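You operate a simulated robot arm through the tools that you are given. There is no shell and no other tool. Be economical: measure what you need, move in short steps, check, and stop when the job is done.

The job below is to be done with a simulated robot arm. You get a single attempt, and the scene is never put back.

TASK
Smooth the scrap film strip flat, roll it up tight and tape it.
Fine: orange pad for the creases, back in its place after; blue tape strip on top of the roll; leave the other strip.

The check looks at the end state, three seconds after you hand in, the way a careful person would. Anything else that was tipped, shoved, dropped, spilled or broken makes it a failure.

THE ROBOT
A 7-joint arm with a two-finger parallel gripper, fixed in place. Base frame: the origin is at the foot of the arm, x ahead of it, y to its left, z up; the work surface is at about z = 900. Readings come in mm, degrees, newtons and seconds.
With the tool pointing down near the work surface it reaches from about 320 to 780 mm from the base axis. Its first joint turns from -166.0 to 166.0 degrees. Payload 3.91 kg.
The TCP is the grasp point between the finger pads, 30 mm short of the fingertips. In the tool frame z runs along the fingers and y along their closing line. The gripper opens to 110 mm. The fingers are 20 mm wide and 10 mm thick; the gripper's body (48 by 112 mm) begins 55 mm behind the TCP.
Orientation is that of the tool frame in the base frame, as a unit quaternion [w, x, y, z]. With the fingers straight down and closing along the base's y, the tool's x points along the base's -x, its y along +y and its z along -z.

THE INTERFACE
- The arm moves only by the tool jog_arm. Its arguments are lists of equal length, an entry for each row: "jaw": the closure in counts, from 0 (fully open) to 255 (shut); "offset": the shift along the tool's x, y, z in mm, a list of three; "rotation": the turn, a rotation vector about the tool's x, y, z in degrees, a list of three. In form: {"jaw": [jaw, ...], "offset": [[dx, dy, dz], ...], "rotation": [[rx, ry, rz], ...]}. A call has 1 to 20 rows; each row is the pose to reach, as a shift and turn from the pose commanded when the call began, along the tool's axes at that moment. Each row takes 0.2 s and may step no farther than 50 mm and 8.6 degrees from the row before; otherwise, or with a gripper value out of range, the whole call is refused. Where a pose cannot be reached the arm comes as near as it can. A force on the tool above 70 N (or 10 N above the force at the start of the call, whichever is more), or a blocked arm, ends the call early, and 0.2 s more pass. The fingers move at their own pace (about 153 mm/s each) and stop on an object; they squeeze with about 27 N. The grip force told is the motor's: it shows also when the fingers shut on nothing. Time passes only in rows, and 0.2 s behind the last, so rows that repeat a pose let the fingers close. It gives the time, the measured TCP pose, the force on the tool (base axes), the opening and the grip force at its end, in the units of the frame above (readings bear some noise).
- Cameras (640 x 400 px; columns grow to the right, rows downward): "scene" is fixed at [219, -650.8, 1498.3]; the picture's right is [0.95, -0.30, 0.00], its down [-0.18, -0.57, -0.80] and it looks along [0.24, 0.77, -0.60] (base axes); focal length 329 px, centre (320, 200). "wrist" rides on the gripper at [-36, 0, -57] in the tool frame; the picture's right is [0.00, -1.00, 0.00], its down [0.97, 0.00, -0.24] and it looks along [0.24, 0.00, 0.97] (tool axes); focal length 218 px, centre (320, 200).
- get_image(camera): a new picture of that camera. It takes no simulated time.
- slide_trunk(by): slides the trunk up (or, below 0, down) by that many mm; the arm rides with it, the base frame stays. It gives what a move gives, with no picture.
- locate(camera, pixels): for up to 12 pixels [column, row] of the newest picture of that camera ("zoom" is the newest enlarged one), the place [x, y, z] in the base frame of the surface seen there, good to about 2 mm. It takes no simulated time.
- inspect(camera, box): a new picture of the part [left, top, right, bottom] of that camera's present view, enlarged. It takes no simulated time.
- sign_off(): hands the job in; it is judged then, once.

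Work in short steps. Measure before you move; look again where a grasp or a placing could have gone wrong, and mend it. You have 80 turns and 38 pictures in all, those below and enlarged ones among them. Open the gripper and draw the arm clear of the work before you hand the job in, unless the task says otherwise; then end with one line.

The tools are called after "Emit:" as a command line: name --argument value ..., lists and objects as JSON in quotes. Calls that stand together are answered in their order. jog_arm: Moves the arm, as the interface text tells. Its arguments: {"type":"object","properties":{"jaw":{"type":"array","items":{"type":"number"}},"offset":{"type":"array","items":{"type":"array","items":{"type":"number"}}},"rotation":{"type":"array","items":{"type":"array","items":{"type":"number"}}}},"required":["jaw","offset","rotation"]} The other tools are called the same way: slide_trunk (by) slides the trunk up or down; get_image (camera) takes a picture; locate (camera, pixels) gives the place of the surface under pixels of a picture; inspect (camera, box) takes an enlarged picture of a part of a camera's view; sign_off () hands the job in.

At the start:

```text
time: 0.0
tool_pos: [504.8, -39.6, 1192.9]
tcp_rot: [0.0, 0.0, 1.0, 0.0]
contact_force: [1.0, 0.0, -0.4]
gripper_width: 109.9
gripper_force: 0.0
trunk travel left (down, up): [-500.0, 110.0]
```

scene: 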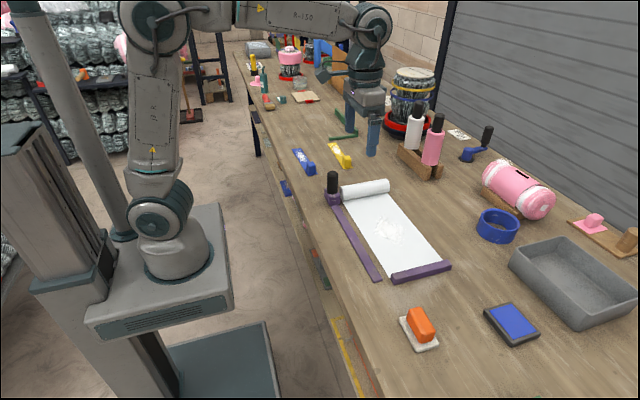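
wrist: 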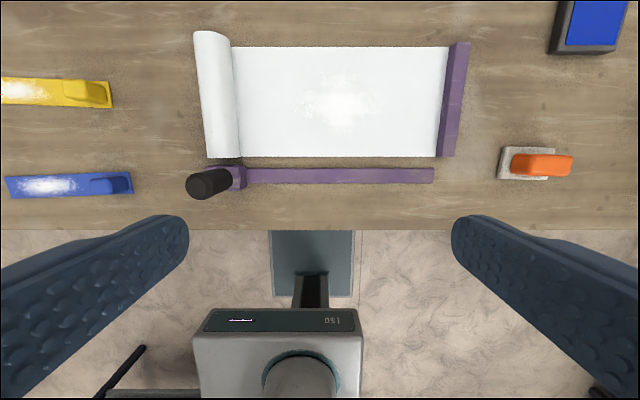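

The scene shows the film strip (scene ~(390,235)) with a roll at (365,190), the orange pad at (420,325), and blue and yellow tape pieces at (303,160) and (340,155). I'll enlarge these areas to understand the fixtures.

Emit:
inspect --camera "scene" --box '[280, 130, 460, 290]'

Emit:
inspect --camera "wrist" --box '[0, 20, 320, 220]'

Emit:
inspect --camera "scene" --box '[380, 260, 540, 370]'

```text
2.50 times, centred on (370, 210) of scene
```

zoom: 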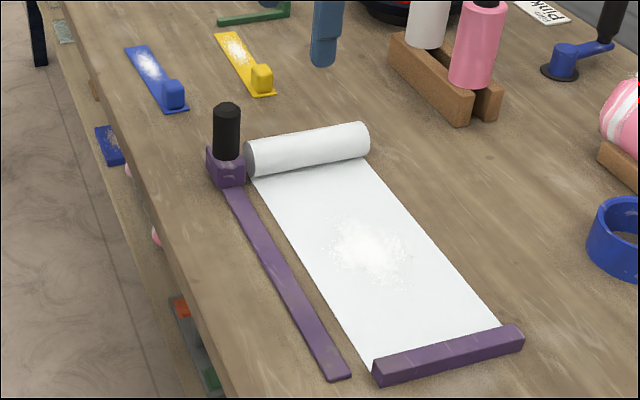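

```text
2.00 times, centred on (160, 120) of wrist
```

zoom: 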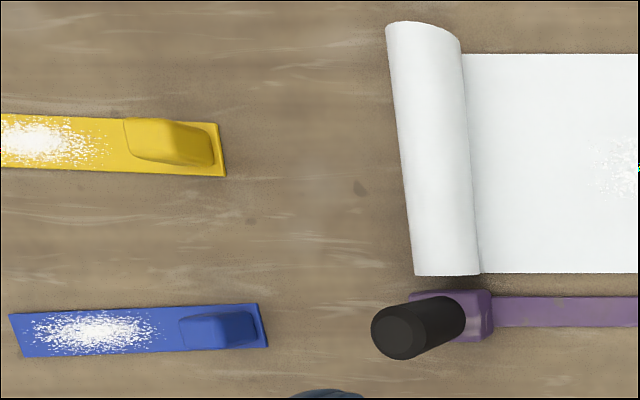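

```text
3.64 times, centred on (460, 315) of scene
```

zoom: 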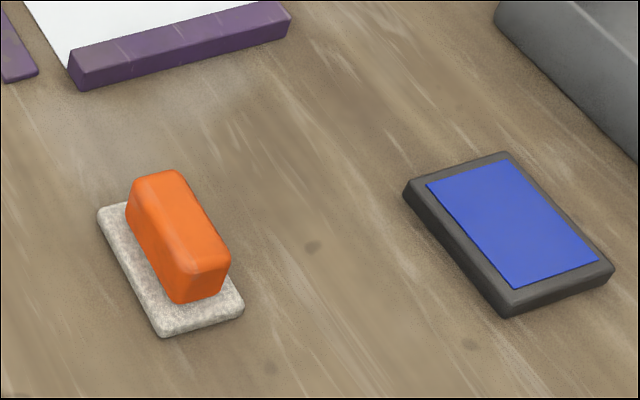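

The carriage knob (wrist (210,183)) rides on a rail, presumably driving the roll; the orange pad has a white felt base. Now I measure the key points.

Emit:
locate --camera "wrist" --pixels '[[203, 185], [236, 178], [245, 175], [432, 175], [237, 48], [237, 157], [213, 35], [220, 155], [445, 50], [440, 155], [463, 45], [450, 153]]'

Emit:
locate --camera "wrist" --pixels '[[502, 150], [500, 178], [555, 150], [514, 157], [570, 158], [568, 172], [513, 173], [8, 185], [130, 175], [93, 185], [125, 185], [340, 105]]'

Emit:
locate --camera "scene" --pixels '[[333, 176], [333, 190], [344, 189], [385, 183], [366, 193], [412, 313], [425, 318], [432, 335], [420, 345], [437, 345], [402, 318], [412, 325]]'

```text
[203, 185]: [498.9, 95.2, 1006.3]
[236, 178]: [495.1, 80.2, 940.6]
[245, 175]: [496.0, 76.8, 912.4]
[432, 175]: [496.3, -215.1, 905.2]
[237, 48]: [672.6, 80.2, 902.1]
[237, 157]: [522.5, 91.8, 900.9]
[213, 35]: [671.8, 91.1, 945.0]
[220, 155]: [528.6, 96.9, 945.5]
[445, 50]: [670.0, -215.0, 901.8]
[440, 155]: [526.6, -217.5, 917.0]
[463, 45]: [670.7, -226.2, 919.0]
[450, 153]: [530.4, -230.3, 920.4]
```

```text
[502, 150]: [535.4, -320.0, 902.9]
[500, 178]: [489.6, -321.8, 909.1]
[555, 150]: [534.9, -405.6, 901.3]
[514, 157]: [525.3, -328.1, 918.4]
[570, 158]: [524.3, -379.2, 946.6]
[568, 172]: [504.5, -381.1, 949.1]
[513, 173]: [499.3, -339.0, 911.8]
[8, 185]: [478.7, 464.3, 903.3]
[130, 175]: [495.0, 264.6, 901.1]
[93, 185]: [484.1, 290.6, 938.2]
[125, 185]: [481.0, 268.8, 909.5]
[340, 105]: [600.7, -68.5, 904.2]
```

```text
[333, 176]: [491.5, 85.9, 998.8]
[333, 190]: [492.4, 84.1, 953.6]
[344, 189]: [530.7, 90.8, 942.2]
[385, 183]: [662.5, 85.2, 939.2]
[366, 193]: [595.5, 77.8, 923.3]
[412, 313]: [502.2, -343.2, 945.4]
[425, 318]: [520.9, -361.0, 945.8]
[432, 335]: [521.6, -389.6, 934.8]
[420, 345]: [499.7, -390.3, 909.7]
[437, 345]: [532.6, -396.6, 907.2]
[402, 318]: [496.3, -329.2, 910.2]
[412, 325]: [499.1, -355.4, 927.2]
```

The handle of the orange pad is near (512,-360), top z≈947. I move above it and take a closer look.

Emit:
jog_arm --jaw '[0, 0, 0, 0, 0, 0, 0, 0, 0]' --offset '[[0, -40, 10], [0, -80, 20], [-3, -120, 30], [-5, -160, 40], [-7, -200, 50], [-7, -240, 60], [-7, -280, 80], [-7, -320, 100], [-7, -320, 110]]' --rotation '[[0, 0, 0], [0, 0, 0], [0, 0, 0], [0, 0, 0], [0, 0, 0], [0, 0, 0], [0, 0, 0], [0, 0, 0], [0, 0, 0]]'

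Emit:
get_image --camera "wrist"

```text
time: 2.0
tool_pos: [511.2, -360.7, 1082.3]
tcp_rot: [0.0, 0.0, 1.0, 0.0]
contact_force: [0.6, 0.3, 0.7]
gripper_width: 110.1
gripper_force: 0.1
trunk travel left (down, up): [-500.0, 110.0]
```

```text
32 pictures are left
```

wrist: 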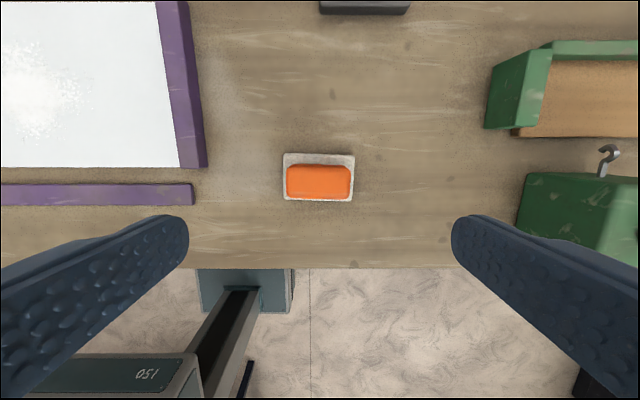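

The pad fills px (283–355,153–201), with the handle at (287–351,164–199). I measure its edges.

Emit:
locate --camera "wrist" --pixels '[[290, 182], [348, 182], [319, 168], [319, 197], [319, 182], [285, 157], [352, 157], [285, 198], [352, 198], [319, 157], [80, 90], [20, 90]]'

```text
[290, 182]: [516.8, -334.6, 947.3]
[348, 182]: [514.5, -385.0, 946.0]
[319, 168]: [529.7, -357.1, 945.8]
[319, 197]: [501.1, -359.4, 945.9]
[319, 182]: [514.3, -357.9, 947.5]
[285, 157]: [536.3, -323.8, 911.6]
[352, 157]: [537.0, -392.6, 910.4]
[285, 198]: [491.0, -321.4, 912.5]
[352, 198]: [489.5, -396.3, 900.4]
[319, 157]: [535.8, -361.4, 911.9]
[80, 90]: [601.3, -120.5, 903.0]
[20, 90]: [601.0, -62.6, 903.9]
```

Handle centre is (515,-359.5), about 55 mm long in y. I descend to z≈945 (fingertips 915, base top 911) and close on it.

Emit:
jog_arm --jaw '[0, 0, 0, 0, 0, 255, 255, 255]' --offset '[[-3, 1, 45], [-3, 1, 90], [-3, 1, 120], [-3, 1, 136], [-3, 1, 136], [-3, 1, 136], [-3, 1, 136], [-3, 1, 136]]' --rotation '[[0, 0, 0], [0, 0, 0], [0, 0, 0], [0, 0, 0], [0, 0, 0], [0, 0, 0], [0, 0, 0], [0, 0, 0]]'

```text
time: 3.8
tool_pos: [515.2, -361.4, 945.9]
tcp_rot: [0.0, 0.0, 1.0, 0.0]
contact_force: [0.1, -0.9, 1.1]
gripper_width: 58.8
gripper_force: 26.9
trunk travel left (down, up): [-500.0, 110.0]
```

Gripped at 58.8 mm wide. I lift and carry it to above the film's bar end, at about (600,-160), then lower gently.

Emit:
jog_arm --jaw '[255, 255, 255, 255, 255, 255, 255, 255, 255, 255]' --offset '[[0, 0, -30], [0, 0, -60], [-30, 40, -60], [-60, 80, -60], [-85, 120, -60], [-85, 160, -60], [-85, 200, -60], [-85, 200, -30], [-85, 200, -10], [-85, 200, -4]]' --rotation '[[0, 0, 0], [0, 0, 0], [0, 0, 0], [0, 0, 0], [0, 0, 0], [0, 0, 0], [0, 0, 0], [0, 0, 0], [0, 0, 0], [0, 0, 0]]'

Emit:
get_image --camera "scene"

```text
time: 6.0
tool_pos: [602.8, -159.3, 950.2]
tcp_rot: [0.0, -0.001, 1.0, 0.0]
contact_force: [0.1, -0.3, -0.6]
gripper_width: 0.1
gripper_force: 26.6
trunk travel left (down, up): [-500.0, 110.0]
```

```text
31 pictures are left
```

scene: 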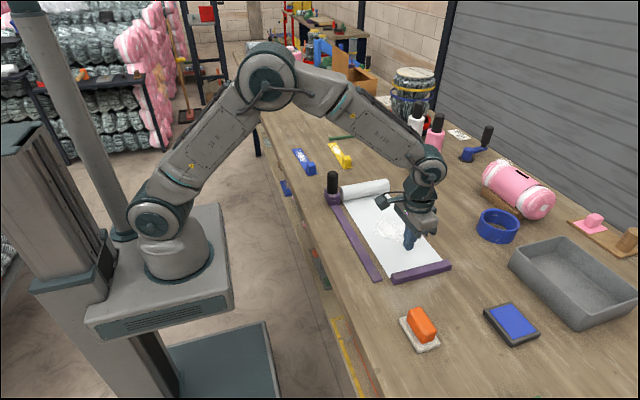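

The grip slipped; the pad stayed at its place at (420,328). I inspect it to see the shape and whether it shifted.

Emit:
inspect --camera "scene" --box '[390, 295, 450, 355]'

Emit:
jog_arm --jaw '[255, 255, 200, 100, 0, 0, 0, 0, 0]' --offset '[[0, 0, -50], [0, 0, -80], [40, -30, -80], [87, -60, -80], [87, -100, -80], [87, -140, -80], [87, -180, -80], [87, -200, -80], [87, -200, -80]]' --rotation '[[0, 0, 0], [0, 0, 0], [0, 0, 8], [0, 0, 16], [0, 0, 24], [0, 0, 32], [0, 0, 40], [0, 0, 48], [0, 0, 56]]'

```text
6.67 times, centred on (420, 325) of scene
```

zoom: 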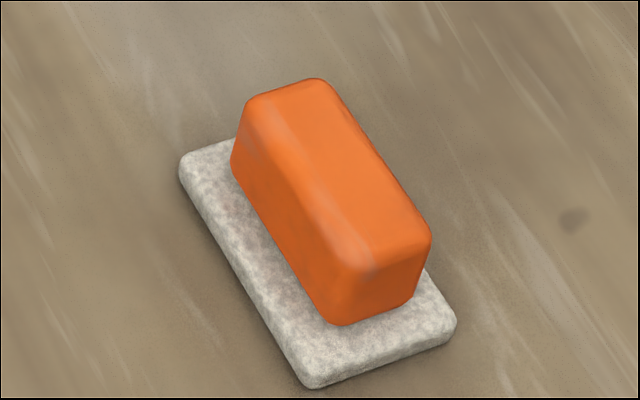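

```text
refused: row 4 steps farther than a row can; nothing moved
```

The handle is an upright block with rounded ends, so I'll grip it across its narrow side instead. I return above it while turning the tool 90°.

Emit:
jog_arm --jaw '[255, 255, 200, 100, 0, 0, 0, 0, 0, 0, 0, 0, 0, 0]' --offset '[[0, 0, -40], [0, 0, -80], [30, -30, -80], [60, -60, -80], [87, -90, -80], [87, -130, -80], [87, -170, -80], [87, -200, -80], [87, -200, -80], [87, -200, -80], [87, -200, -80], [87, -200, -80], [87, -200, -80], [87, -200, -80]]' --rotation '[[0, 0, 0], [0, 0, 0], [0, 0, 8], [0, 0, 16], [0, 0, 24], [0, 0, 32], [0, 0, 40], [0, 0, 48], [0, 0, 56], [0, 0, 64], [0, 0, 72], [0, 0, 80], [0, 0, 85], [0, 0, 90]]'

Emit:
get_image --camera "wrist"

```text
time: 9.0
tool_pos: [513.2, -358.8, 1029.5]
tcp_rot: [0.0, 0.707, 0.707, -0.001]
contact_force: [-0.5, 0.5, -0.3]
gripper_width: 110.3
gripper_force: 0.1
trunk travel left (down, up): [-500.0, 110.0]
```

```text
29 pictures are left
```

wrist: 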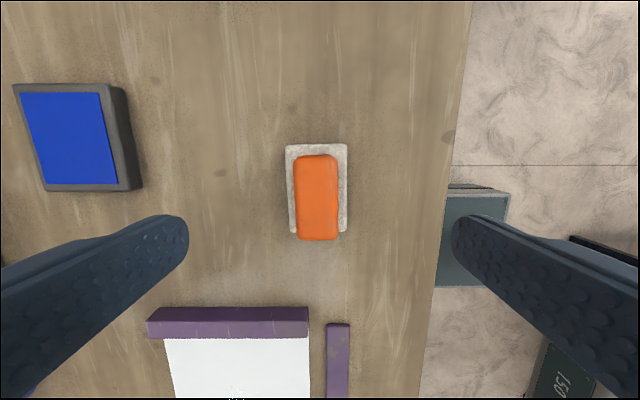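

Tool x is now base +y and tool y is base +x. I re-measure the handle at px (295–338,155–240).

Emit:
locate --camera "wrist" --pixels '[[297, 195], [337, 195], [318, 158], [318, 236], [317, 195], [289, 148], [344, 148], [289, 228], [344, 230]]'

```text
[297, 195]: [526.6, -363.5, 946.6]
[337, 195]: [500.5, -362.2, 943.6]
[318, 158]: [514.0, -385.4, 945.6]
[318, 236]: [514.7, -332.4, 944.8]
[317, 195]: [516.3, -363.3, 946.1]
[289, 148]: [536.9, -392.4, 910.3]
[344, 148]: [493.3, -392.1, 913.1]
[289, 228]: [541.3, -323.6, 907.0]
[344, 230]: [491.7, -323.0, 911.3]
```

Handle centre is (514,-359). I descend 86 mm and close across x, then lift a little to test the grip.

Emit:
jog_arm --jaw '[0, 0, 0, 0, 255, 255, 255, 255, 255, 255]' --offset '[[0, 1, 45], [0, 1, 75], [0, 1, 86], [0, 1, 86], [0, 1, 86], [0, 1, 86], [0, 1, 86], [0, 1, 86], [0, 1, 70], [0, 1, 40]]' --rotation '[[0, 0, 0], [0, 0, 0], [0, 0, 0], [0, 0, 0], [0, 0, 0], [0, 0, 0], [0, 0, 0], [0, 0, 0], [0, 0, 0], [0, 0, 0]]'

```text
time: 11.2
tool_pos: [513.5, -359.6, 990.2]
tcp_rot: [0.0, 0.707, 0.707, 0.0]
contact_force: [-0.6, 0.9, -1.3]
gripper_width: 29.3
gripper_force: 26.9
trunk travel left (down, up): [-500.0, 110.0]
```

Holding at 29.3 mm. I carry it to (600,-165) over the bar end of the film and lower to just above the surface.

Emit:
jog_arm --jaw '[255, 255, 255, 255, 255, 255, 255, 255, 255, 255]' --offset '[[0, 0, -15], [35, 20, -15], [70, 40, -15], [105, 60, -15], [140, 86, -15], [175, 86, -15], [194, 86, -15], [194, 86, 15], [194, 86, 35], [194, 86, 42]]' --rotation '[[0, 0, 0], [0, 0, 0], [0, 0, 0], [0, 0, 0], [0, 0, 0], [0, 0, 0], [0, 0, 0], [0, 0, 0], [0, 0, 0], [0, 0, 0]]'

Emit:
get_image --camera "scene"

```text
time: 13.4
tool_pos: [599.3, -164.5, 946.0]
tcp_rot: [-0.001, 0.707, 0.707, 0.0]
contact_force: [0.0, -0.8, -1.4]
gripper_width: 29.5
gripper_force: 27.1
trunk travel left (down, up): [-500.0, 110.0]
```

```text
28 pictures are left
```

scene: 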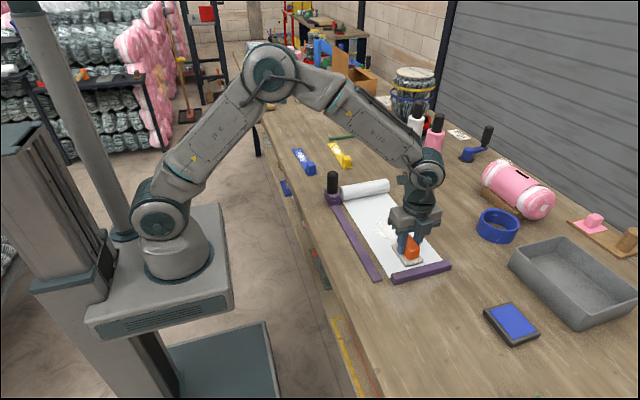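

The pad is held just above the film. I lower in 1 mm steps to find contact force.

Emit:
jog_arm --jaw '[255, 255, 255, 255]' --offset '[[0, 0, 1], [0, 0, 2], [0, 0, 3], [0, 0, 3]]' --rotation '[[0, 0, 0], [0, 0, 0], [0, 0, 0], [0, 0, 0]]'

```text
time: 14.4
tool_pos: [599.6, -164.9, 945.2]
tcp_rot: [0.0, 0.707, 0.707, 0.001]
contact_force: [-0.1, -0.3, -1.7]
gripper_width: 29.6
gripper_force: 27.9
trunk travel left (down, up): [-500.0, 110.0]
```

No clear contact yet; a further 3 mm in steps.

Emit:
jog_arm --jaw '[255, 255, 255, 255]' --offset '[[0, 0, 1], [0, 0, 2], [0, 0, 3], [0, 0, 3]]' --rotation '[[0, 0, 0], [0, 0, 0], [0, 0, 0], [0, 0, 0]]'

```text
time: 15.4
tool_pos: [600.2, -164.4, 945.1]
tcp_rot: [0.002, 0.707, 0.707, 0.0]
contact_force: [-0.1, 1.4, 19.6]
gripper_width: 29.5
gripper_force: 27.3
trunk travel left (down, up): [-500.0, 110.0]
```

Contact at 945 with ~20 N. I stroke along the film's middle lane toward the roll (tool +x), and back.

Emit:
jog_arm --jaw '[255, 255, 255, 255, 255, 255, 255, 255, 255, 255, 255, 255, 255, 255, 255, 255]' --offset '[[15, 0, 0], [35, 0, 0], [55, 0, 0], [75, 0, 0], [95, 0, 0], [115, 0, 0], [135, 0, 0], [155, 0, 0], [175, 0, 0], [190, 0, 0], [160, 0, 0], [125, 0, 0], [90, 0, 0], [55, 0, 0], [20, 0, 0], [0, 0, 0]]' --rotation '[[0, 0, 0], [0, 0, 0], [0, 0, 0], [0, 0, 0], [0, 0, 0], [0, 0, 0], [0, 0, 0], [0, 0, 0], [0, 0, 0], [0, 0, 0], [0, 0, 0], [0, 0, 0], [0, 0, 0], [0, 0, 0], [0, 0, 0], [0, 0, 0]]'

Emit:
get_image --camera "wrist"

Emit:
inspect --camera "scene" --box '[300, 150, 460, 290]'

```text
time: 18.8
tool_pos: [599.4, -163.8, 943.2]
tcp_rot: [0.0, 0.707, 0.707, -0.001]
contact_force: [0.1, 13.0, 17.7]
gripper_width: 29.7
gripper_force: 27.3
trunk travel left (down, up): [-500.0, 110.0]
```

```text
27 pictures are left
```

wrist: 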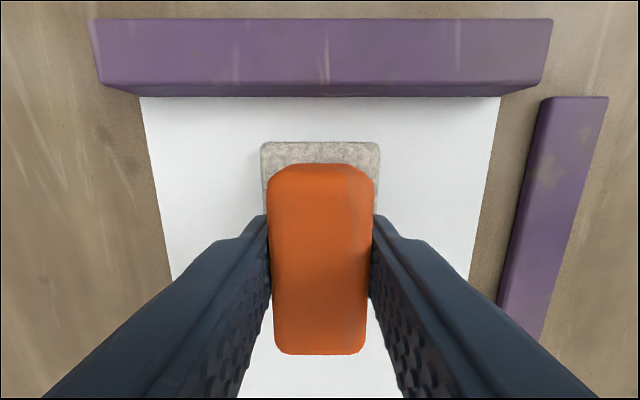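

```text
2.86 times, centred on (380, 220) of scene
```

zoom: 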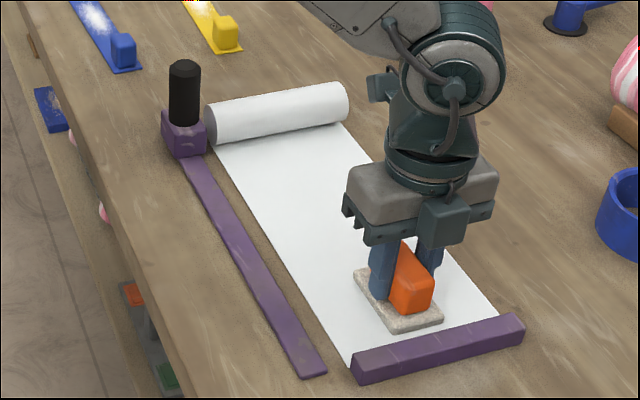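

The crease patch has vanished along the lane. For completeness I run the two side lanes (±45 mm in x) too, staying short of the knob.

Emit:
jog_arm --jaw '[255, 255, 255, 255, 255, 255, 255, 255, 255, 255, 255, 255, 255, 255, 255, 255, 255, 255, 255, 255]' --offset '[[0, 20, 0], [0, 45, 0], [30, 45, 0], [60, 45, 0], [90, 45, 0], [120, 45, 0], [150, 45, 0], [180, 45, 0], [180, 10, 0], [165, -25, 0], [150, -45, 0], [120, -45, 0], [90, -45, 0], [60, -45, 0], [30, -45, 0], [0, -45, 0], [0, -45, -10], [0, -45, -40], [0, -45, -70], [0, -45, -70]]' --rotation '[[0, 0, 0], [0, 0, 0], [0, 0, 0], [0, 0, 0], [0, 0, 0], [0, 0, 0], [0, 0, 0], [0, 0, 0], [0, 0, 0], [0, 0, 0], [0, 0, 0], [0, 0, 0], [0, 0, 0], [0, 0, 0], [0, 0, 0], [0, 0, 0], [0, 0, 0], [0, 0, 0], [0, 0, 0], [0, 0, 0]]'

```text
time: 23.0
tool_pos: [555.3, -165.1, 1012.9]
tcp_rot: [0.0, 0.708, 0.707, -0.001]
contact_force: [0.4, 0.5, -0.6]
gripper_width: 29.6
gripper_force: 27.4
trunk travel left (down, up): [-500.0, 110.0]
```

Lifted clear. I carry the pad back above its place (514,-359) and lower to just above the table, then check its position in the hand.

Emit:
jog_arm --jaw '[255, 255, 255, 255, 255, 255, 255, 255, 255]' --offset '[[-30, -10, 0], [-65, -20, 0], [-100, -30, 0], [-135, -41, 0], [-170, -41, 0], [-194, -41, 0], [-194, -41, 30], [-194, -41, 60], [-194, -41, 64]]' --rotation '[[0, 0, 0], [0, 0, 0], [0, 0, 0], [0, 0, 0], [0, 0, 0], [0, 0, 0], [0, 0, 0], [0, 0, 0], [0, 0, 0]]'

Emit:
get_image --camera "wrist"

Emit:
get_image --camera "scene"

```text
time: 25.0
tool_pos: [513.6, -360.0, 947.5]
tcp_rot: [0.0, 0.707, 0.707, 0.0]
contact_force: [-0.9, 0.9, -0.5]
gripper_width: 29.6
gripper_force: 26.9
trunk travel left (down, up): [-500.0, 110.0]
```

```text
25 pictures are left
```

wrist: 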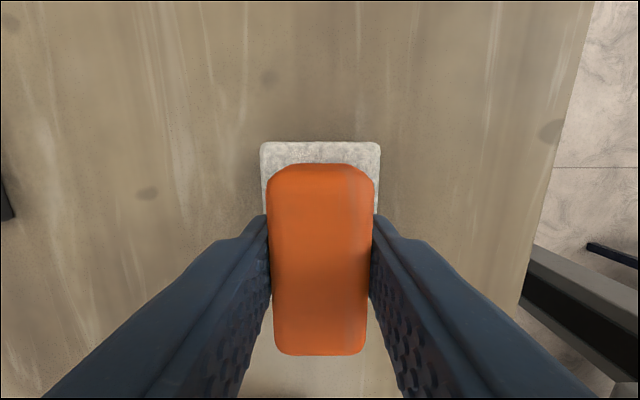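

```text
24 pictures are left
```

scene: 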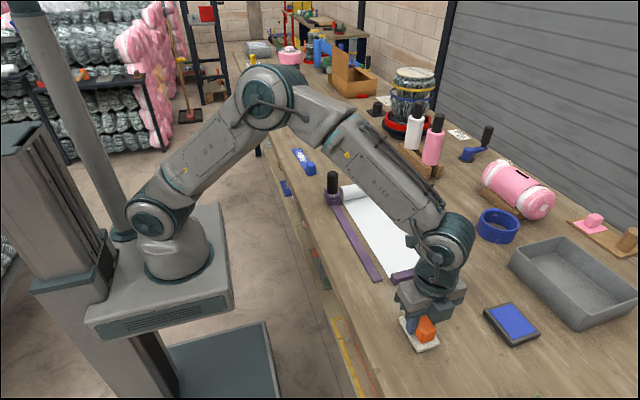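

Pad is aligned in the grip as before. I lower 4 mm, release, and rise straight up.

Emit:
jog_arm --jaw '[255, 255, 255, 0, 0, 0, 0, 0]' --offset '[[0, 0, 2], [0, 0, 4], [0, 0, 4], [0, 0, 4], [0, 0, 4], [0, 0, -20], [0, 0, -60], [0, 0, -100]]' --rotation '[[0, 0, 0], [0, 0, 0], [0, 0, 0], [0, 0, 0], [0, 0, 0], [0, 0, 0], [0, 0, 0], [0, 0, 0]]'

Emit:
get_image --camera "wrist"

Emit:
locate --camera "wrist" --pixels '[[297, 195], [337, 195], [318, 158]]'

```text
time: 26.8
tool_pos: [512.5, -361.2, 1048.5]
tcp_rot: [0.001, 0.707, 0.707, -0.001]
contact_force: [0.1, 0.0, -0.7]
gripper_width: 110.2
gripper_force: 0.1
trunk travel left (down, up): [-500.0, 110.0]
```

```text
23 pictures are left
```

wrist: 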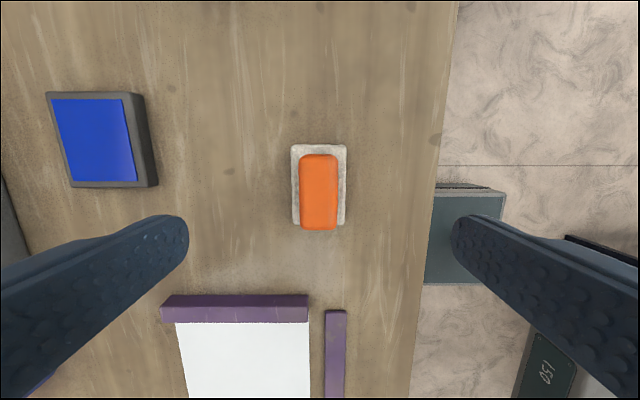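

```text
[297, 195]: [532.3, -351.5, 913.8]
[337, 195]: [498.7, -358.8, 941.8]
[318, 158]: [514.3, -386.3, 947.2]
```

The pad is back in place. I now move above the knob near (497,88), turning the tool back so the fingers close along y.

Emit:
jog_arm --jaw '[0, 0, 0, 0, 0, 0, 0, 0, 0, 0, 0, 0, 0, 0]' --offset '[[0, 0, -40], [40, 0, -80], [80, 0, -90], [120, 0, -90], [160, 0, -90], [200, -5, -90], [240, -10, -90], [280, -15, -90], [320, -15, -90], [360, -15, -90], [400, -15, -90], [430, -15, -90], [449, -15, -90], [449, -15, -90]]' --rotation '[[0, 0, 0], [0, 0, -8], [0, 0, -16], [0, 0, -24], [0, 0, -32], [0, 0, -40], [0, 0, -48], [0, 0, -56], [0, 0, -64], [0, 0, -72], [0, 0, -80], [0, 0, -85], [0, 0, -90], [0, 0, -90]]'

Emit:
get_image --camera "wrist"

```text
refused: row 2 steps farther than a row can; nothing moved
```

```text
22 pictures are left
```

wrist: 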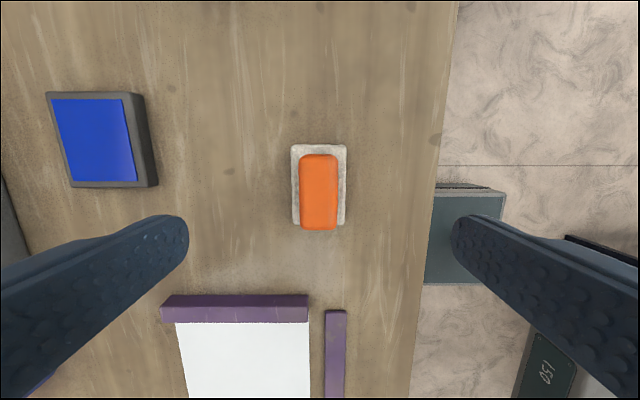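

The move was refused for one overlong row (40×40 mm); I resend it with shorter steps.

Emit:
jog_arm --jaw '[0, 0, 0, 0, 0, 0, 0, 0, 0, 0, 0, 0, 0, 0]' --offset '[[0, 0, -45], [20, 0, -85], [60, 0, -90], [100, 0, -90], [140, 0, -90], [180, -5, -90], [220, -10, -90], [260, -15, -90], [300, -15, -90], [340, -15, -90], [380, -15, -90], [420, -15, -90], [449, -15, -90], [449, -15, -90]]' --rotation '[[0, 0, 0], [0, 0, -8], [0, 0, -16], [0, 0, -24], [0, 0, -32], [0, 0, -40], [0, 0, -48], [0, 0, -56], [0, 0, -64], [0, 0, -72], [0, 0, -80], [0, 0, -85], [0, 0, -90], [0, 0, -90]]'

Emit:
get_image --camera "wrist"

```text
time: 29.8
tool_pos: [498.6, 91.2, 1138.2]
tcp_rot: [0.0, -0.001, 1.0, 0.0]
contact_force: [-0.1, 0.0, -0.3]
gripper_width: 109.9
gripper_force: 0.1
trunk travel left (down, up): [-500.0, 110.0]
```

```text
21 pictures are left
```

wrist: 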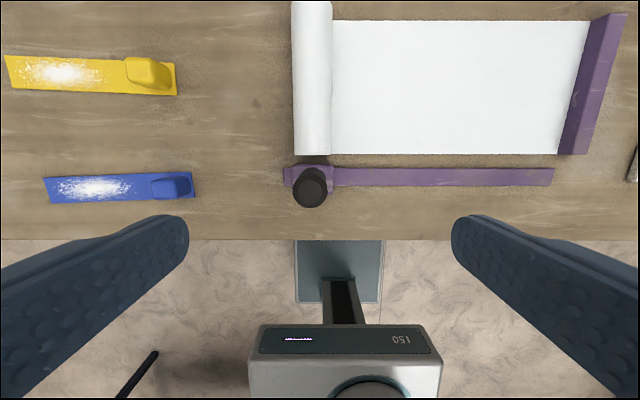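

The film is smooth now. Knob top is at (310,188); I measure it, the block, the roll and the tape strips.

Emit:
locate --camera "wrist" --pixels '[[310, 187], [297, 187], [322, 187], [288, 172], [330, 170], [300, 140], [328, 140], [45, 190], [192, 187], [150, 187], [190, 175], [170, 187]]'

Emit:
inspect --camera "wrist" --box '[30, 120, 350, 220]'

```text
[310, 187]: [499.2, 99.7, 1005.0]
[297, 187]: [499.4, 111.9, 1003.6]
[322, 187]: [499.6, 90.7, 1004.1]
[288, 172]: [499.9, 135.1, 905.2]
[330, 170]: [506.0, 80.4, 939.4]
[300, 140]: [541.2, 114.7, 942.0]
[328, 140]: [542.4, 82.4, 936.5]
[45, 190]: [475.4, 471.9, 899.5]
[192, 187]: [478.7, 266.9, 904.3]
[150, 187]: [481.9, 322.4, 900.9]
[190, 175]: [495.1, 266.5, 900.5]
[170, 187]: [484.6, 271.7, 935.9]
```

```text
2.00 times, centred on (190, 170) of wrist
```

zoom: 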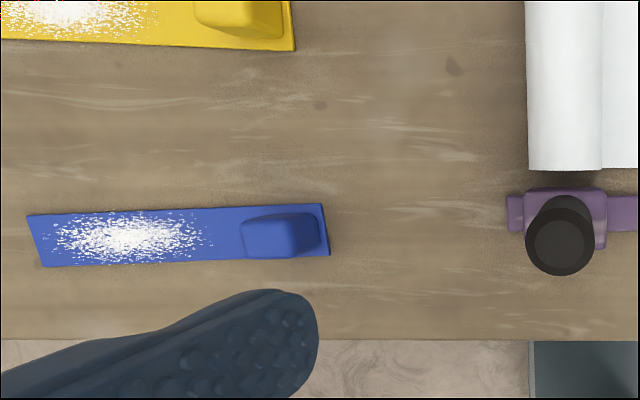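

Knob centre ≈(498,100), top z≈1005. I descend to z≈988 (tips 958, above the block) and grip it.

Emit:
jog_arm --jaw '[0, 0, 0, 0, 0, 255, 255, 255, 255]' --offset '[[0, 8, 40], [0, 8, 80], [0, 8, 120], [0, 8, 149], [0, 8, 149], [0, 8, 149], [0, 8, 149], [0, 8, 149], [0, 8, 149]]' --rotation '[[0, 0, 0], [0, 0, 0], [0, 0, 0], [0, 0, 0], [0, 0, 0], [0, 0, 0], [0, 0, 0], [0, 0, 0], [0, 0, 0]]'

Emit:
get_image --camera "scene"

```text
time: 31.8
tool_pos: [498.4, 100.3, 990.4]
tcp_rot: [0.001, 0.001, 1.0, 0.0]
contact_force: [-1.2, -0.5, -7.3]
gripper_width: 32.0
gripper_force: 45.1
trunk travel left (down, up): [-500.0, 110.0]
```

```text
19 pictures are left
```

scene: 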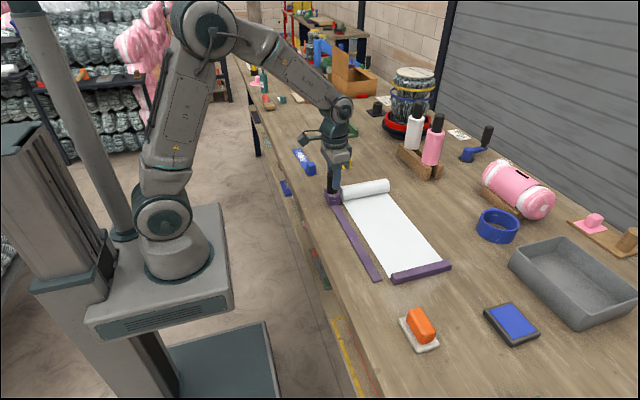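

Gripped (32 mm). I try sliding the carriage slowly along -y by 40 mm and watch the force.

Emit:
jog_arm --jaw '[255, 255, 255, 255, 255]' --offset '[[0, -8, 0], [0, -16, 0], [0, -24, 0], [0, -32, 0], [0, -40, 0]]' --rotation '[[0, 0, 0], [0, 0, 0], [0, 0, 0], [0, 0, 0], [0, 0, 0]]'

Emit:
inspect --camera "scene" --box '[300, 150, 460, 290]'

```text
time: 33.0
tool_pos: [498.4, 59.2, 991.8]
tcp_rot: [0.002, 0.0, 1.0, 0.0]
contact_force: [-1.7, -0.9, 17.8]
gripper_width: 31.8
gripper_force: 45.3
trunk travel left (down, up): [-500.0, 110.0]
```

```text
2.86 times, centred on (380, 220) of scene
```

zoom: 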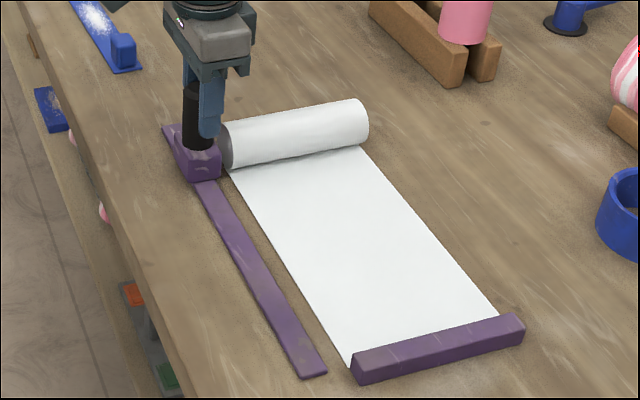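

The roll follows the carriage. I ease up 1.5 mm and continue steadily to about y=-140.

Emit:
jog_arm --jaw '[255, 255, 255, 255, 255, 255, 255, 255, 255, 255, 255, 255, 255, 255, 255, 255, 255, 255, 255, 255]' --offset '[[0, -10, -1.5], [0, -20, -1.5], [0, -30, -1.5], [0, -40, -1.5], [0, -50, -1.5], [0, -60, -1.5], [0, -70, -1.5], [0, -80, -1.5], [0, -90, -1.5], [0, -100, -1.5], [0, -110, -1.5], [0, -120, -1.5], [0, -130, -1.5], [0, -140, -1.5], [0, -150, -1.5], [0, -160, -1.5], [0, -170, -1.5], [0, -180, -1.5], [0, -190, -1.5], [0, -200, -1.5]]' --rotation '[[0, 0, 0], [0, 0, 0], [0, 0, 0], [0, 0, 0], [0, 0, 0], [0, 0, 0], [0, 0, 0], [0, 0, 0], [0, 0, 0], [0, 0, 0], [0, 0, 0], [0, 0, 0], [0, 0, 0], [0, 0, 0], [0, 0, 0], [0, 0, 0], [0, 0, 0], [0, 0, 0], [0, 0, 0], [0, 0, 0]]'

Emit:
inspect --camera "scene" --box '[300, 150, 460, 290]'

```text
time: 37.2
tool_pos: [497.3, -143.2, 990.2]
tcp_rot: [0.001, 0.001, 1.0, -0.001]
contact_force: [0.6, 0.1, 6.9]
gripper_width: 31.3
gripper_force: 44.5
trunk travel left (down, up): [-500.0, 110.0]
```

```text
2.86 times, centred on (380, 220) of scene
```

zoom: 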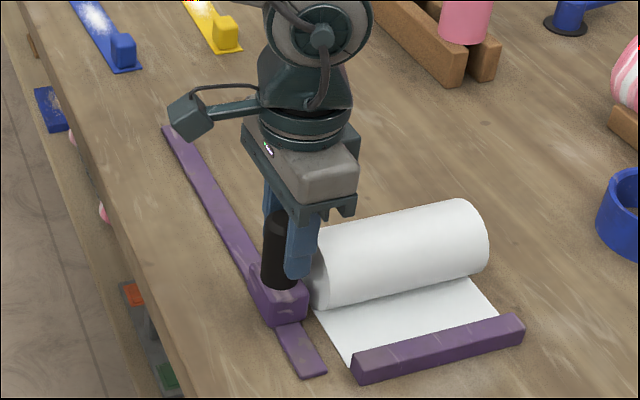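

The roll has grown and has about 40 mm left to the bar. I continue in 5 mm steps until it meets resistance.

Emit:
jog_arm --jaw '[255, 255, 255, 255, 255, 255, 255, 255]' --offset '[[0, -5, 0], [0, -10, 0], [0, -15, 0], [0, -20, 0], [0, -25, 0], [0, -29, 0], [0, -33, 0], [0, -33, 0]]' --rotation '[[0, 0, 0], [0, 0, 0], [0, 0, 0], [0, 0, 0], [0, 0, 0], [0, 0, 0], [0, 0, 0], [0, 0, 0]]'

Emit:
inspect --camera "scene" --box '[340, 180, 460, 300]'

```text
time: 39.0
tool_pos: [497.1, -174.6, 990.3]
tcp_rot: [0.0, 0.0, 1.0, -0.001]
contact_force: [-2.8, 0.6, -1.0]
gripper_width: 31.5
gripper_force: 45.0
trunk travel left (down, up): [-500.0, 110.0]
```

```text
3.33 times, centred on (400, 240) of scene
```

zoom: 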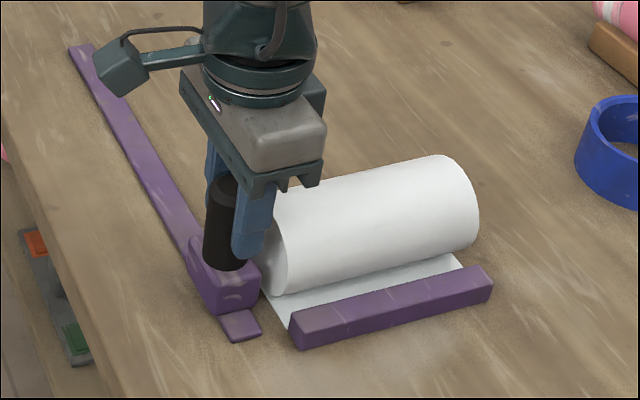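

Still some flat film before the bar. I push on in small steps until it blocks.

Emit:
jog_arm --jaw '[255, 255, 255, 255, 255, 255, 255]' --offset '[[0, -4, 0], [0, -8, 0], [0, -12, 0], [0, -16, 0], [0, -20, 0], [0, -24, 0], [0, -24, 0]]' --rotation '[[0, 0, 0], [0, 0, 0], [0, 0, 0], [0, 0, 0], [0, 0, 0], [0, 0, 0], [0, 0, 0]]'

Emit:
inspect --camera "scene" --box '[340, 180, 460, 300]'

```text
time: 40.6
tool_pos: [498.9, -180.7, 990.8]
tcp_rot: [-0.003, -0.006, 1.0, 0.0]
contact_force: [-7.0, 57.4, -20.3]
gripper_width: 31.8
gripper_force: 45.3
trunk travel left (down, up): [-500.0, 110.0]
```

```text
3.33 times, centred on (400, 240) of scene
```

zoom: 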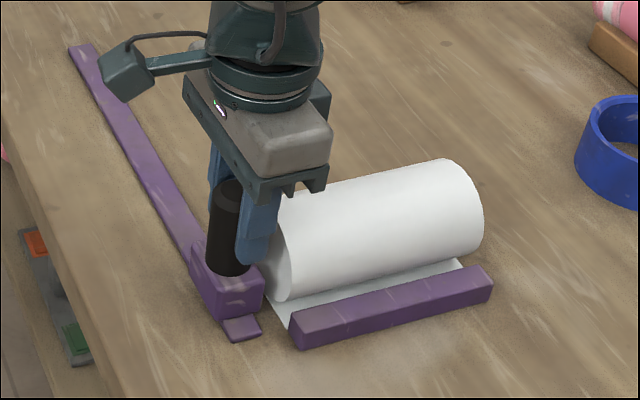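

The carriage hit its end stop at y≈-181 with the roll against the bar. I relax the push, open, and rise to view.

Emit:
jog_arm --jaw '[255, 255, 255, 0, 0, 0, 0, 0, 0]' --offset '[[0, 8, 0], [0, 16, 0], [0, 17, 0], [0, 17, 0], [0, 17, 0], [0, 17, -30], [0, 17, -75], [0, 17, -120], [0, 17, -160]]' --rotation '[[0, 0, 0], [0, 0, 0], [0, 0, 0], [0, 0, 0], [0, 0, 0], [0, 0, 0], [0, 0, 0], [0, 0, 0], [0, 0, 0]]'

Emit:
get_image --camera "wrist"

```text
time: 42.6
tool_pos: [497.7, -180.6, 1151.5]
tcp_rot: [0.0, 0.0, 1.0, 0.0]
contact_force: [-0.4, 0.6, 0.8]
gripper_width: 110.0
gripper_force: 0.0
trunk travel left (down, up): [-500.0, 110.0]
```

```text
14 pictures are left
```

wrist: 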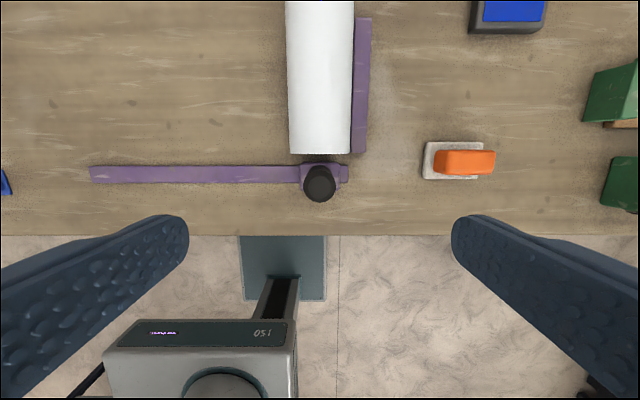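

The roll holds, adjacent to the bar. I measure its top and edges.

Emit:
locate --camera "wrist" --pixels '[[318, 60], [318, 100], [318, 145], [292, 100], [345, 100], [305, 100], [332, 100], [318, 30], [318, 5], [310, 60], [326, 60]]'

```text
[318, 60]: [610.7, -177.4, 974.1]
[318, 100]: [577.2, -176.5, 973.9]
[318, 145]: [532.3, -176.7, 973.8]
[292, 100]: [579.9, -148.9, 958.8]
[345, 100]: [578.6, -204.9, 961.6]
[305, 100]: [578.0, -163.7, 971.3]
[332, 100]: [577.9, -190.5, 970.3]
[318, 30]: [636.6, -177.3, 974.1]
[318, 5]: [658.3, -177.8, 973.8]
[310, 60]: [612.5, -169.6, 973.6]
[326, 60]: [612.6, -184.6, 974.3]
```

Roll axis is y≈-177, top z≈974, x 526–672 (centre 599). Next I move above the blue tape's tab near (485,285) for a close look.

Emit:
jog_arm --jaw '[0, 0, 0, 0, 0, 0, 0, 0, 0, 0, 0, 0, 0, 0]' --offset '[[0, 40, 0], [0, 80, 0], [0, 120, 0], [0, 160, 0], [0, 200, 0], [0, 240, 0], [0, 280, 0], [0, 320, 0], [0, 360, 0], [0, 400, 0], [5, 440, 0], [12, 470, 10], [12, 478, 50], [12, 478, 80]]' --rotation '[[0, 0, 0], [0, 0, 0], [0, 0, 0], [0, 0, 0], [0, 0, 0], [0, 0, 0], [0, 0, 0], [0, 0, 0], [0, 0, 0], [0, 0, 0], [0, 0, 0], [0, 0, 0], [0, 0, 0], [0, 0, 0]]'

Emit:
get_image --camera "wrist"

Emit:
inspect --camera "scene" --box '[270, 130, 360, 190]'

```text
time: 45.6
tool_pos: [486.4, 294.9, 1069.8]
tcp_rot: [0.001, 0.0, 1.0, 0.001]
contact_force: [1.3, 0.2, -0.8]
gripper_width: 110.0
gripper_force: 0.1
trunk travel left (down, up): [-500.0, 110.0]
```

```text
13 pictures are left
```

wrist: 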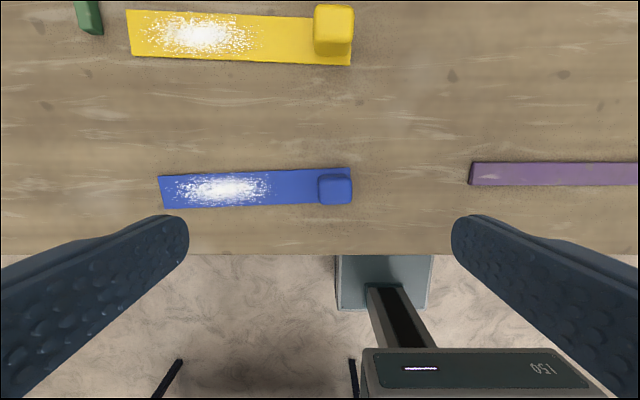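

```text
6.67 times, centred on (315, 160) of scene
```

zoom: 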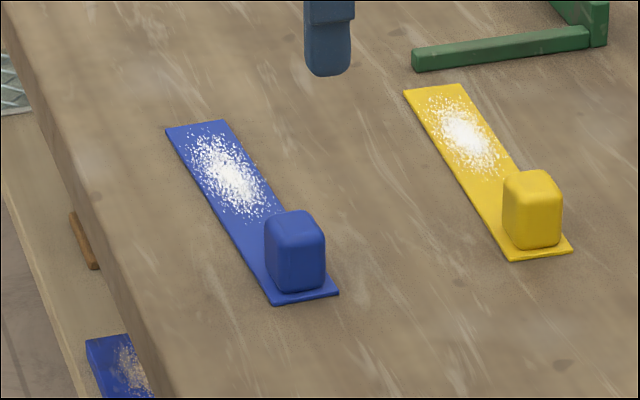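

Emit:
locate --camera "wrist" --pixels '[[321, 186], [349, 186], [336, 178], [336, 200], [336, 188], [160, 180], [165, 206], [348, 170], [350, 202], [225, 188], [270, 188]]'

```text
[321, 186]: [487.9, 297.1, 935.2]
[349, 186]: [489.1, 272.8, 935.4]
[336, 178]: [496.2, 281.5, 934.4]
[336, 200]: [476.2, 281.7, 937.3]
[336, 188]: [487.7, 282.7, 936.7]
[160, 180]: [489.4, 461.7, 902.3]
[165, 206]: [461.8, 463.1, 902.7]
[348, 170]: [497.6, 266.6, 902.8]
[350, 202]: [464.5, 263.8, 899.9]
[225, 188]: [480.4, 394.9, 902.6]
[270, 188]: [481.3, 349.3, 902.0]
```

Tab is 26×24 mm centred near (486,284), top 936; the strip extends 180 mm toward +y. I descend to z≈939, grip the tab and lift it.

Emit:
jog_arm --jaw '[0, 0, 0, 0, 0, 255, 255, 255, 255, 255, 255, 255]' --offset '[[0, -11, 40], [0, -11, 80], [0, -11, 115], [0, -11, 130], [0, -11, 130], [0, -11, 130], [0, -11, 130], [0, -11, 130], [0, -11, 120], [0, -11, 90], [0, -11, 50], [0, -11, 10]]' --rotation '[[0, 0, 0], [0, 0, 0], [0, 0, 0], [0, 0, 0], [0, 0, 0], [0, 0, 0], [0, 0, 0], [0, 0, 0], [0, 0, 0], [0, 0, 0], [0, 0, 0], [0, 0, 0]]'

Emit:
inspect --camera "scene" --box '[240, 80, 400, 180]'

```text
time: 48.2
tool_pos: [485.6, 284.7, 1062.1]
tcp_rot: [0.001, 0.001, 1.0, 0.0]
contact_force: [0.8, 0.1, -1.0]
gripper_width: 31.1
gripper_force: 26.9
trunk travel left (down, up): [-500.0, 110.0]
```

```text
4.00 times, centred on (320, 130) of scene
```

zoom: 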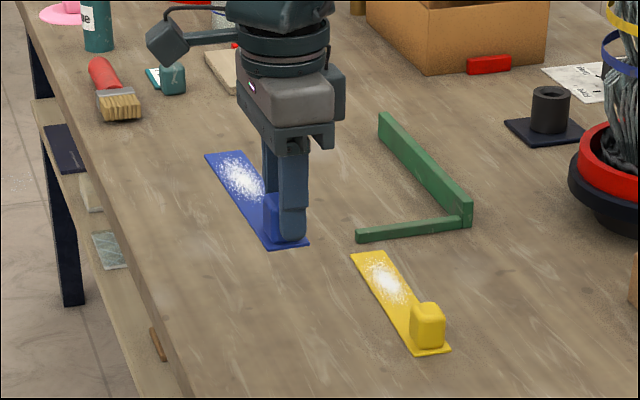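

The tape is held rigid and level. I carry it across to x≈607, y≈-265 (so the strip crosses the roll's middle), stopping a few mm above the roll.

Emit:
jog_arm --jaw '[255, 255, 255, 255, 255, 255, 255, 255, 255, 255, 255, 255, 255, 255, 255, 255, 255, 255]' --offset '[[0, -10, -20], [-10, -45, -30], [-20, -85, -30], [-30, -125, -30], [-40, -165, -30], [-50, -205, -30], [-60, -245, -30], [-70, -285, -30], [-80, -325, -30], [-90, -365, -30], [-100, -405, -30], [-110, -445, -30], [-121, -485, -30], [-121, -525, -30], [-121, -549, -30], [-121, -549, -5], [-121, -549, 20], [-121, -549, 40]]' --rotation '[[0, 0, 0], [0, 0, 0], [0, 0, 0], [0, 0, 0], [0, 0, 0], [0, 0, 0], [0, 0, 0], [0, 0, 0], [0, 0, 0], [0, 0, 0], [0, 0, 0], [0, 0, 0], [0, 0, 0], [0, 0, 0], [0, 0, 0], [0, 0, 0], [0, 0, 0], [0, 0, 0]]'

Emit:
inspect --camera "scene" --box '[320, 150, 480, 290]'

```text
time: 52.0
tool_pos: [607.6, -265.2, 1019.8]
tcp_rot: [0.0, -0.001, 1.0, -0.001]
contact_force: [0.2, -0.3, -0.1]
gripper_width: 31.1
gripper_force: 27.4
trunk travel left (down, up): [-500.0, 110.0]
```

```text
2.86 times, centred on (400, 220) of scene
```

zoom: 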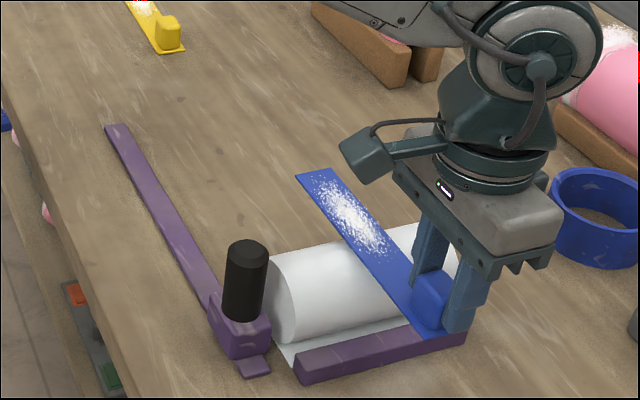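

The strip spans the roll above its middle. I lower in small steps to contact.

Emit:
jog_arm --jaw '[255, 255, 255, 255, 255]' --offset '[[0, 0, 2], [0, 0, 4], [0, 0, 5], [0, 0, 6], [0, 0, 6]]' --rotation '[[0, 0, 0], [0, 0, 0], [0, 0, 0], [0, 0, 0], [0, 0, 0]]'

```text
time: 53.2
tool_pos: [607.2, -264.6, 1015.1]
tcp_rot: [0.0, 0.0, 1.0, 0.0]
contact_force: [0.6, 0.3, 2.9]
gripper_width: 31.2
gripper_force: 27.2
trunk travel left (down, up): [-500.0, 110.0]
```

Slight contact (2.9 N). I press another 2 mm and hold, then look.

Emit:
jog_arm --jaw '[255, 255, 255, 255]' --offset '[[0, 0, 1], [0, 0, 2], [0, 0, 2], [0, 0, 2]]' --rotation '[[0, 0, 0], [0, 0, 0], [0, 0, 0], [0, 0, 0]]'

Emit:
inspect --camera "scene" --box '[320, 150, 480, 290]'

```text
time: 54.2
tool_pos: [606.5, -263.3, 1013.7]
tcp_rot: [0.002, 0.0, 1.0, -0.001]
contact_force: [2.5, -1.9, 15.6]
gripper_width: 31.2
gripper_force: 27.4
trunk travel left (down, up): [-500.0, 110.0]
```

```text
2.86 times, centred on (400, 220) of scene
```

zoom: 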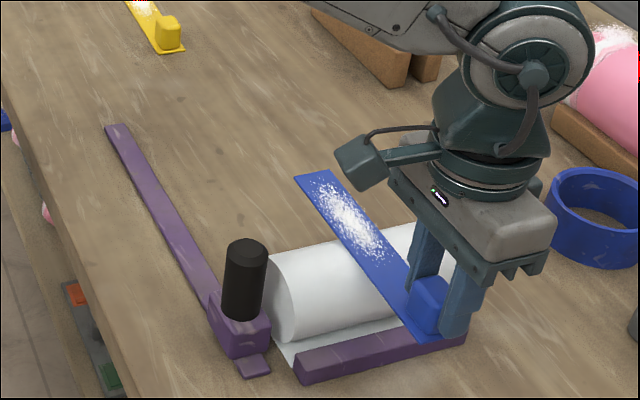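

Pressing at 15.6 N. I now test whether it has stuck by pulling up gently a few mm.

Emit:
jog_arm --jaw '[255, 255, 255, 255]' --offset '[[0, 0, -2], [0, 0, -4], [0, 0, -6], [0, 0, -6]]' --rotation '[[0, 0, 0], [0, 0, 0], [0, 0, 0], [0, 0, 0]]'

```text
time: 55.2
tool_pos: [607.3, -263.6, 1019.9]
tcp_rot: [-0.001, 0.0, 1.0, 0.0]
contact_force: [0.6, -0.4, -0.1]
gripper_width: 31.3
gripper_force: 27.1
trunk travel left (down, up): [-500.0, 110.0]
```

It isn't adhesive, so the tape must rest stably. I'll lay it lengthwise along the roll's crest: tab at x≈550 (clear of the knob), strip toward +x, which keeps its weight well over the roll. I lift, turn 91.7° and position above.

Emit:
jog_arm --jaw '[255, 255, 255, 255, 255, 255, 255, 255, 255, 255, 255, 255, 255, 255]' --offset '[[0, 0, -30], [0, 0, -50], [10, 10, -50], [20, 20, -50], [30, 30, -50], [40, 40, -50], [50, 50, -50], [57, 60, -50], [57, 70, -50], [57, 82, -50], [57, 82, -50], [57, 82, -50], [57, 82, -50], [57, 82, -30]]' --rotation '[[0, 0, 0], [0, 0, 8], [0, 0, 16], [0, 0, 24], [0, 0, 32], [0, 0, 40], [0, 0, 48], [0, 0, 56], [0, 0, 64], [0, 0, 72], [0, 0, 80], [0, 0, 86], [0, 0, 91.7], [0, 0, 91.7]]'

Emit:
get_image --camera "wrist"

Emit:
inspect --camera "scene" --box '[320, 150, 480, 290]'

```text
time: 58.2
tool_pos: [552.5, -181.6, 1048.5]
tcp_rot: [0.0, 0.718, 0.696, -0.001]
contact_force: [-0.3, -0.5, 0.0]
gripper_width: 31.3
gripper_force: 26.6
trunk travel left (down, up): [-500.0, 110.0]
```

```text
8 pictures are left
```

wrist: 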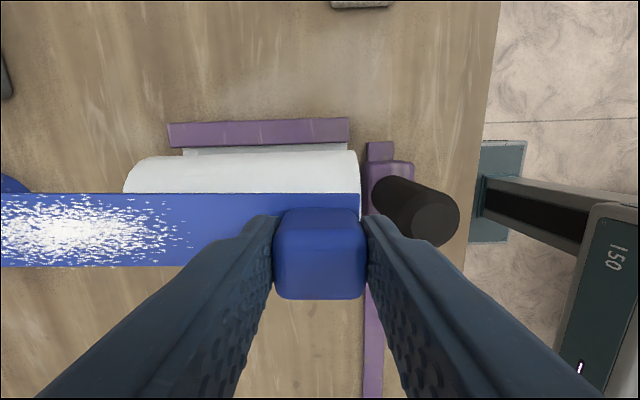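

```text
2.86 times, centred on (400, 220) of scene
```

zoom: 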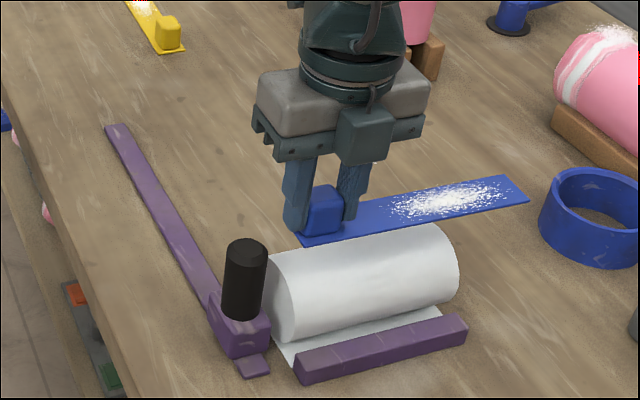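

The strip points along +x. I check its edges (rows 194 and 265), tab and the knob clearance.

Emit:
locate --camera "wrist" --pixels '[[60, 197], [60, 264], [200, 196], [200, 263], [250, 196], [320, 215], [320, 290], [320, 250], [345, 198], [430, 225], [380, 200]]'

```text
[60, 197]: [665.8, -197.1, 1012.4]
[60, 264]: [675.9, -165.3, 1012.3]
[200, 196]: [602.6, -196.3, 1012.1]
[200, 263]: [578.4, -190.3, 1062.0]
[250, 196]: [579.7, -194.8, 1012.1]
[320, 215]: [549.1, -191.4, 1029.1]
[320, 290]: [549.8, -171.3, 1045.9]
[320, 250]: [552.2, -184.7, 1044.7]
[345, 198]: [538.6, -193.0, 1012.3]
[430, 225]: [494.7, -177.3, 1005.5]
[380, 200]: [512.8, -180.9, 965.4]
```

Strip is yawed about -1.8° and sits ~2 mm toward -y of the crest (y≈-177). I undo the yaw, shift +2 mm in y and lower near contact.

Emit:
jog_arm --jaw '[255, 255, 255, 255, 255, 255]' --offset '[[2, 0, 10], [2, 0, 20], [2, 0, 28], [2, 0, 31], [2, 0, 33], [2, 0, 33]]' --rotation '[[0, 0, -1.7], [0, 0, -1.7], [0, 0, -1.7], [0, 0, -1.7], [0, 0, -1.7], [0, 0, -1.7]]'

```text
time: 59.6
tool_pos: [551.2, -180.2, 1015.3]
tcp_rot: [0.0, 0.707, 0.707, 0.0]
contact_force: [-0.1, 0.1, -0.2]
gripper_width: 31.4
gripper_force: 27.6
trunk travel left (down, up): [-500.0, 110.0]
```

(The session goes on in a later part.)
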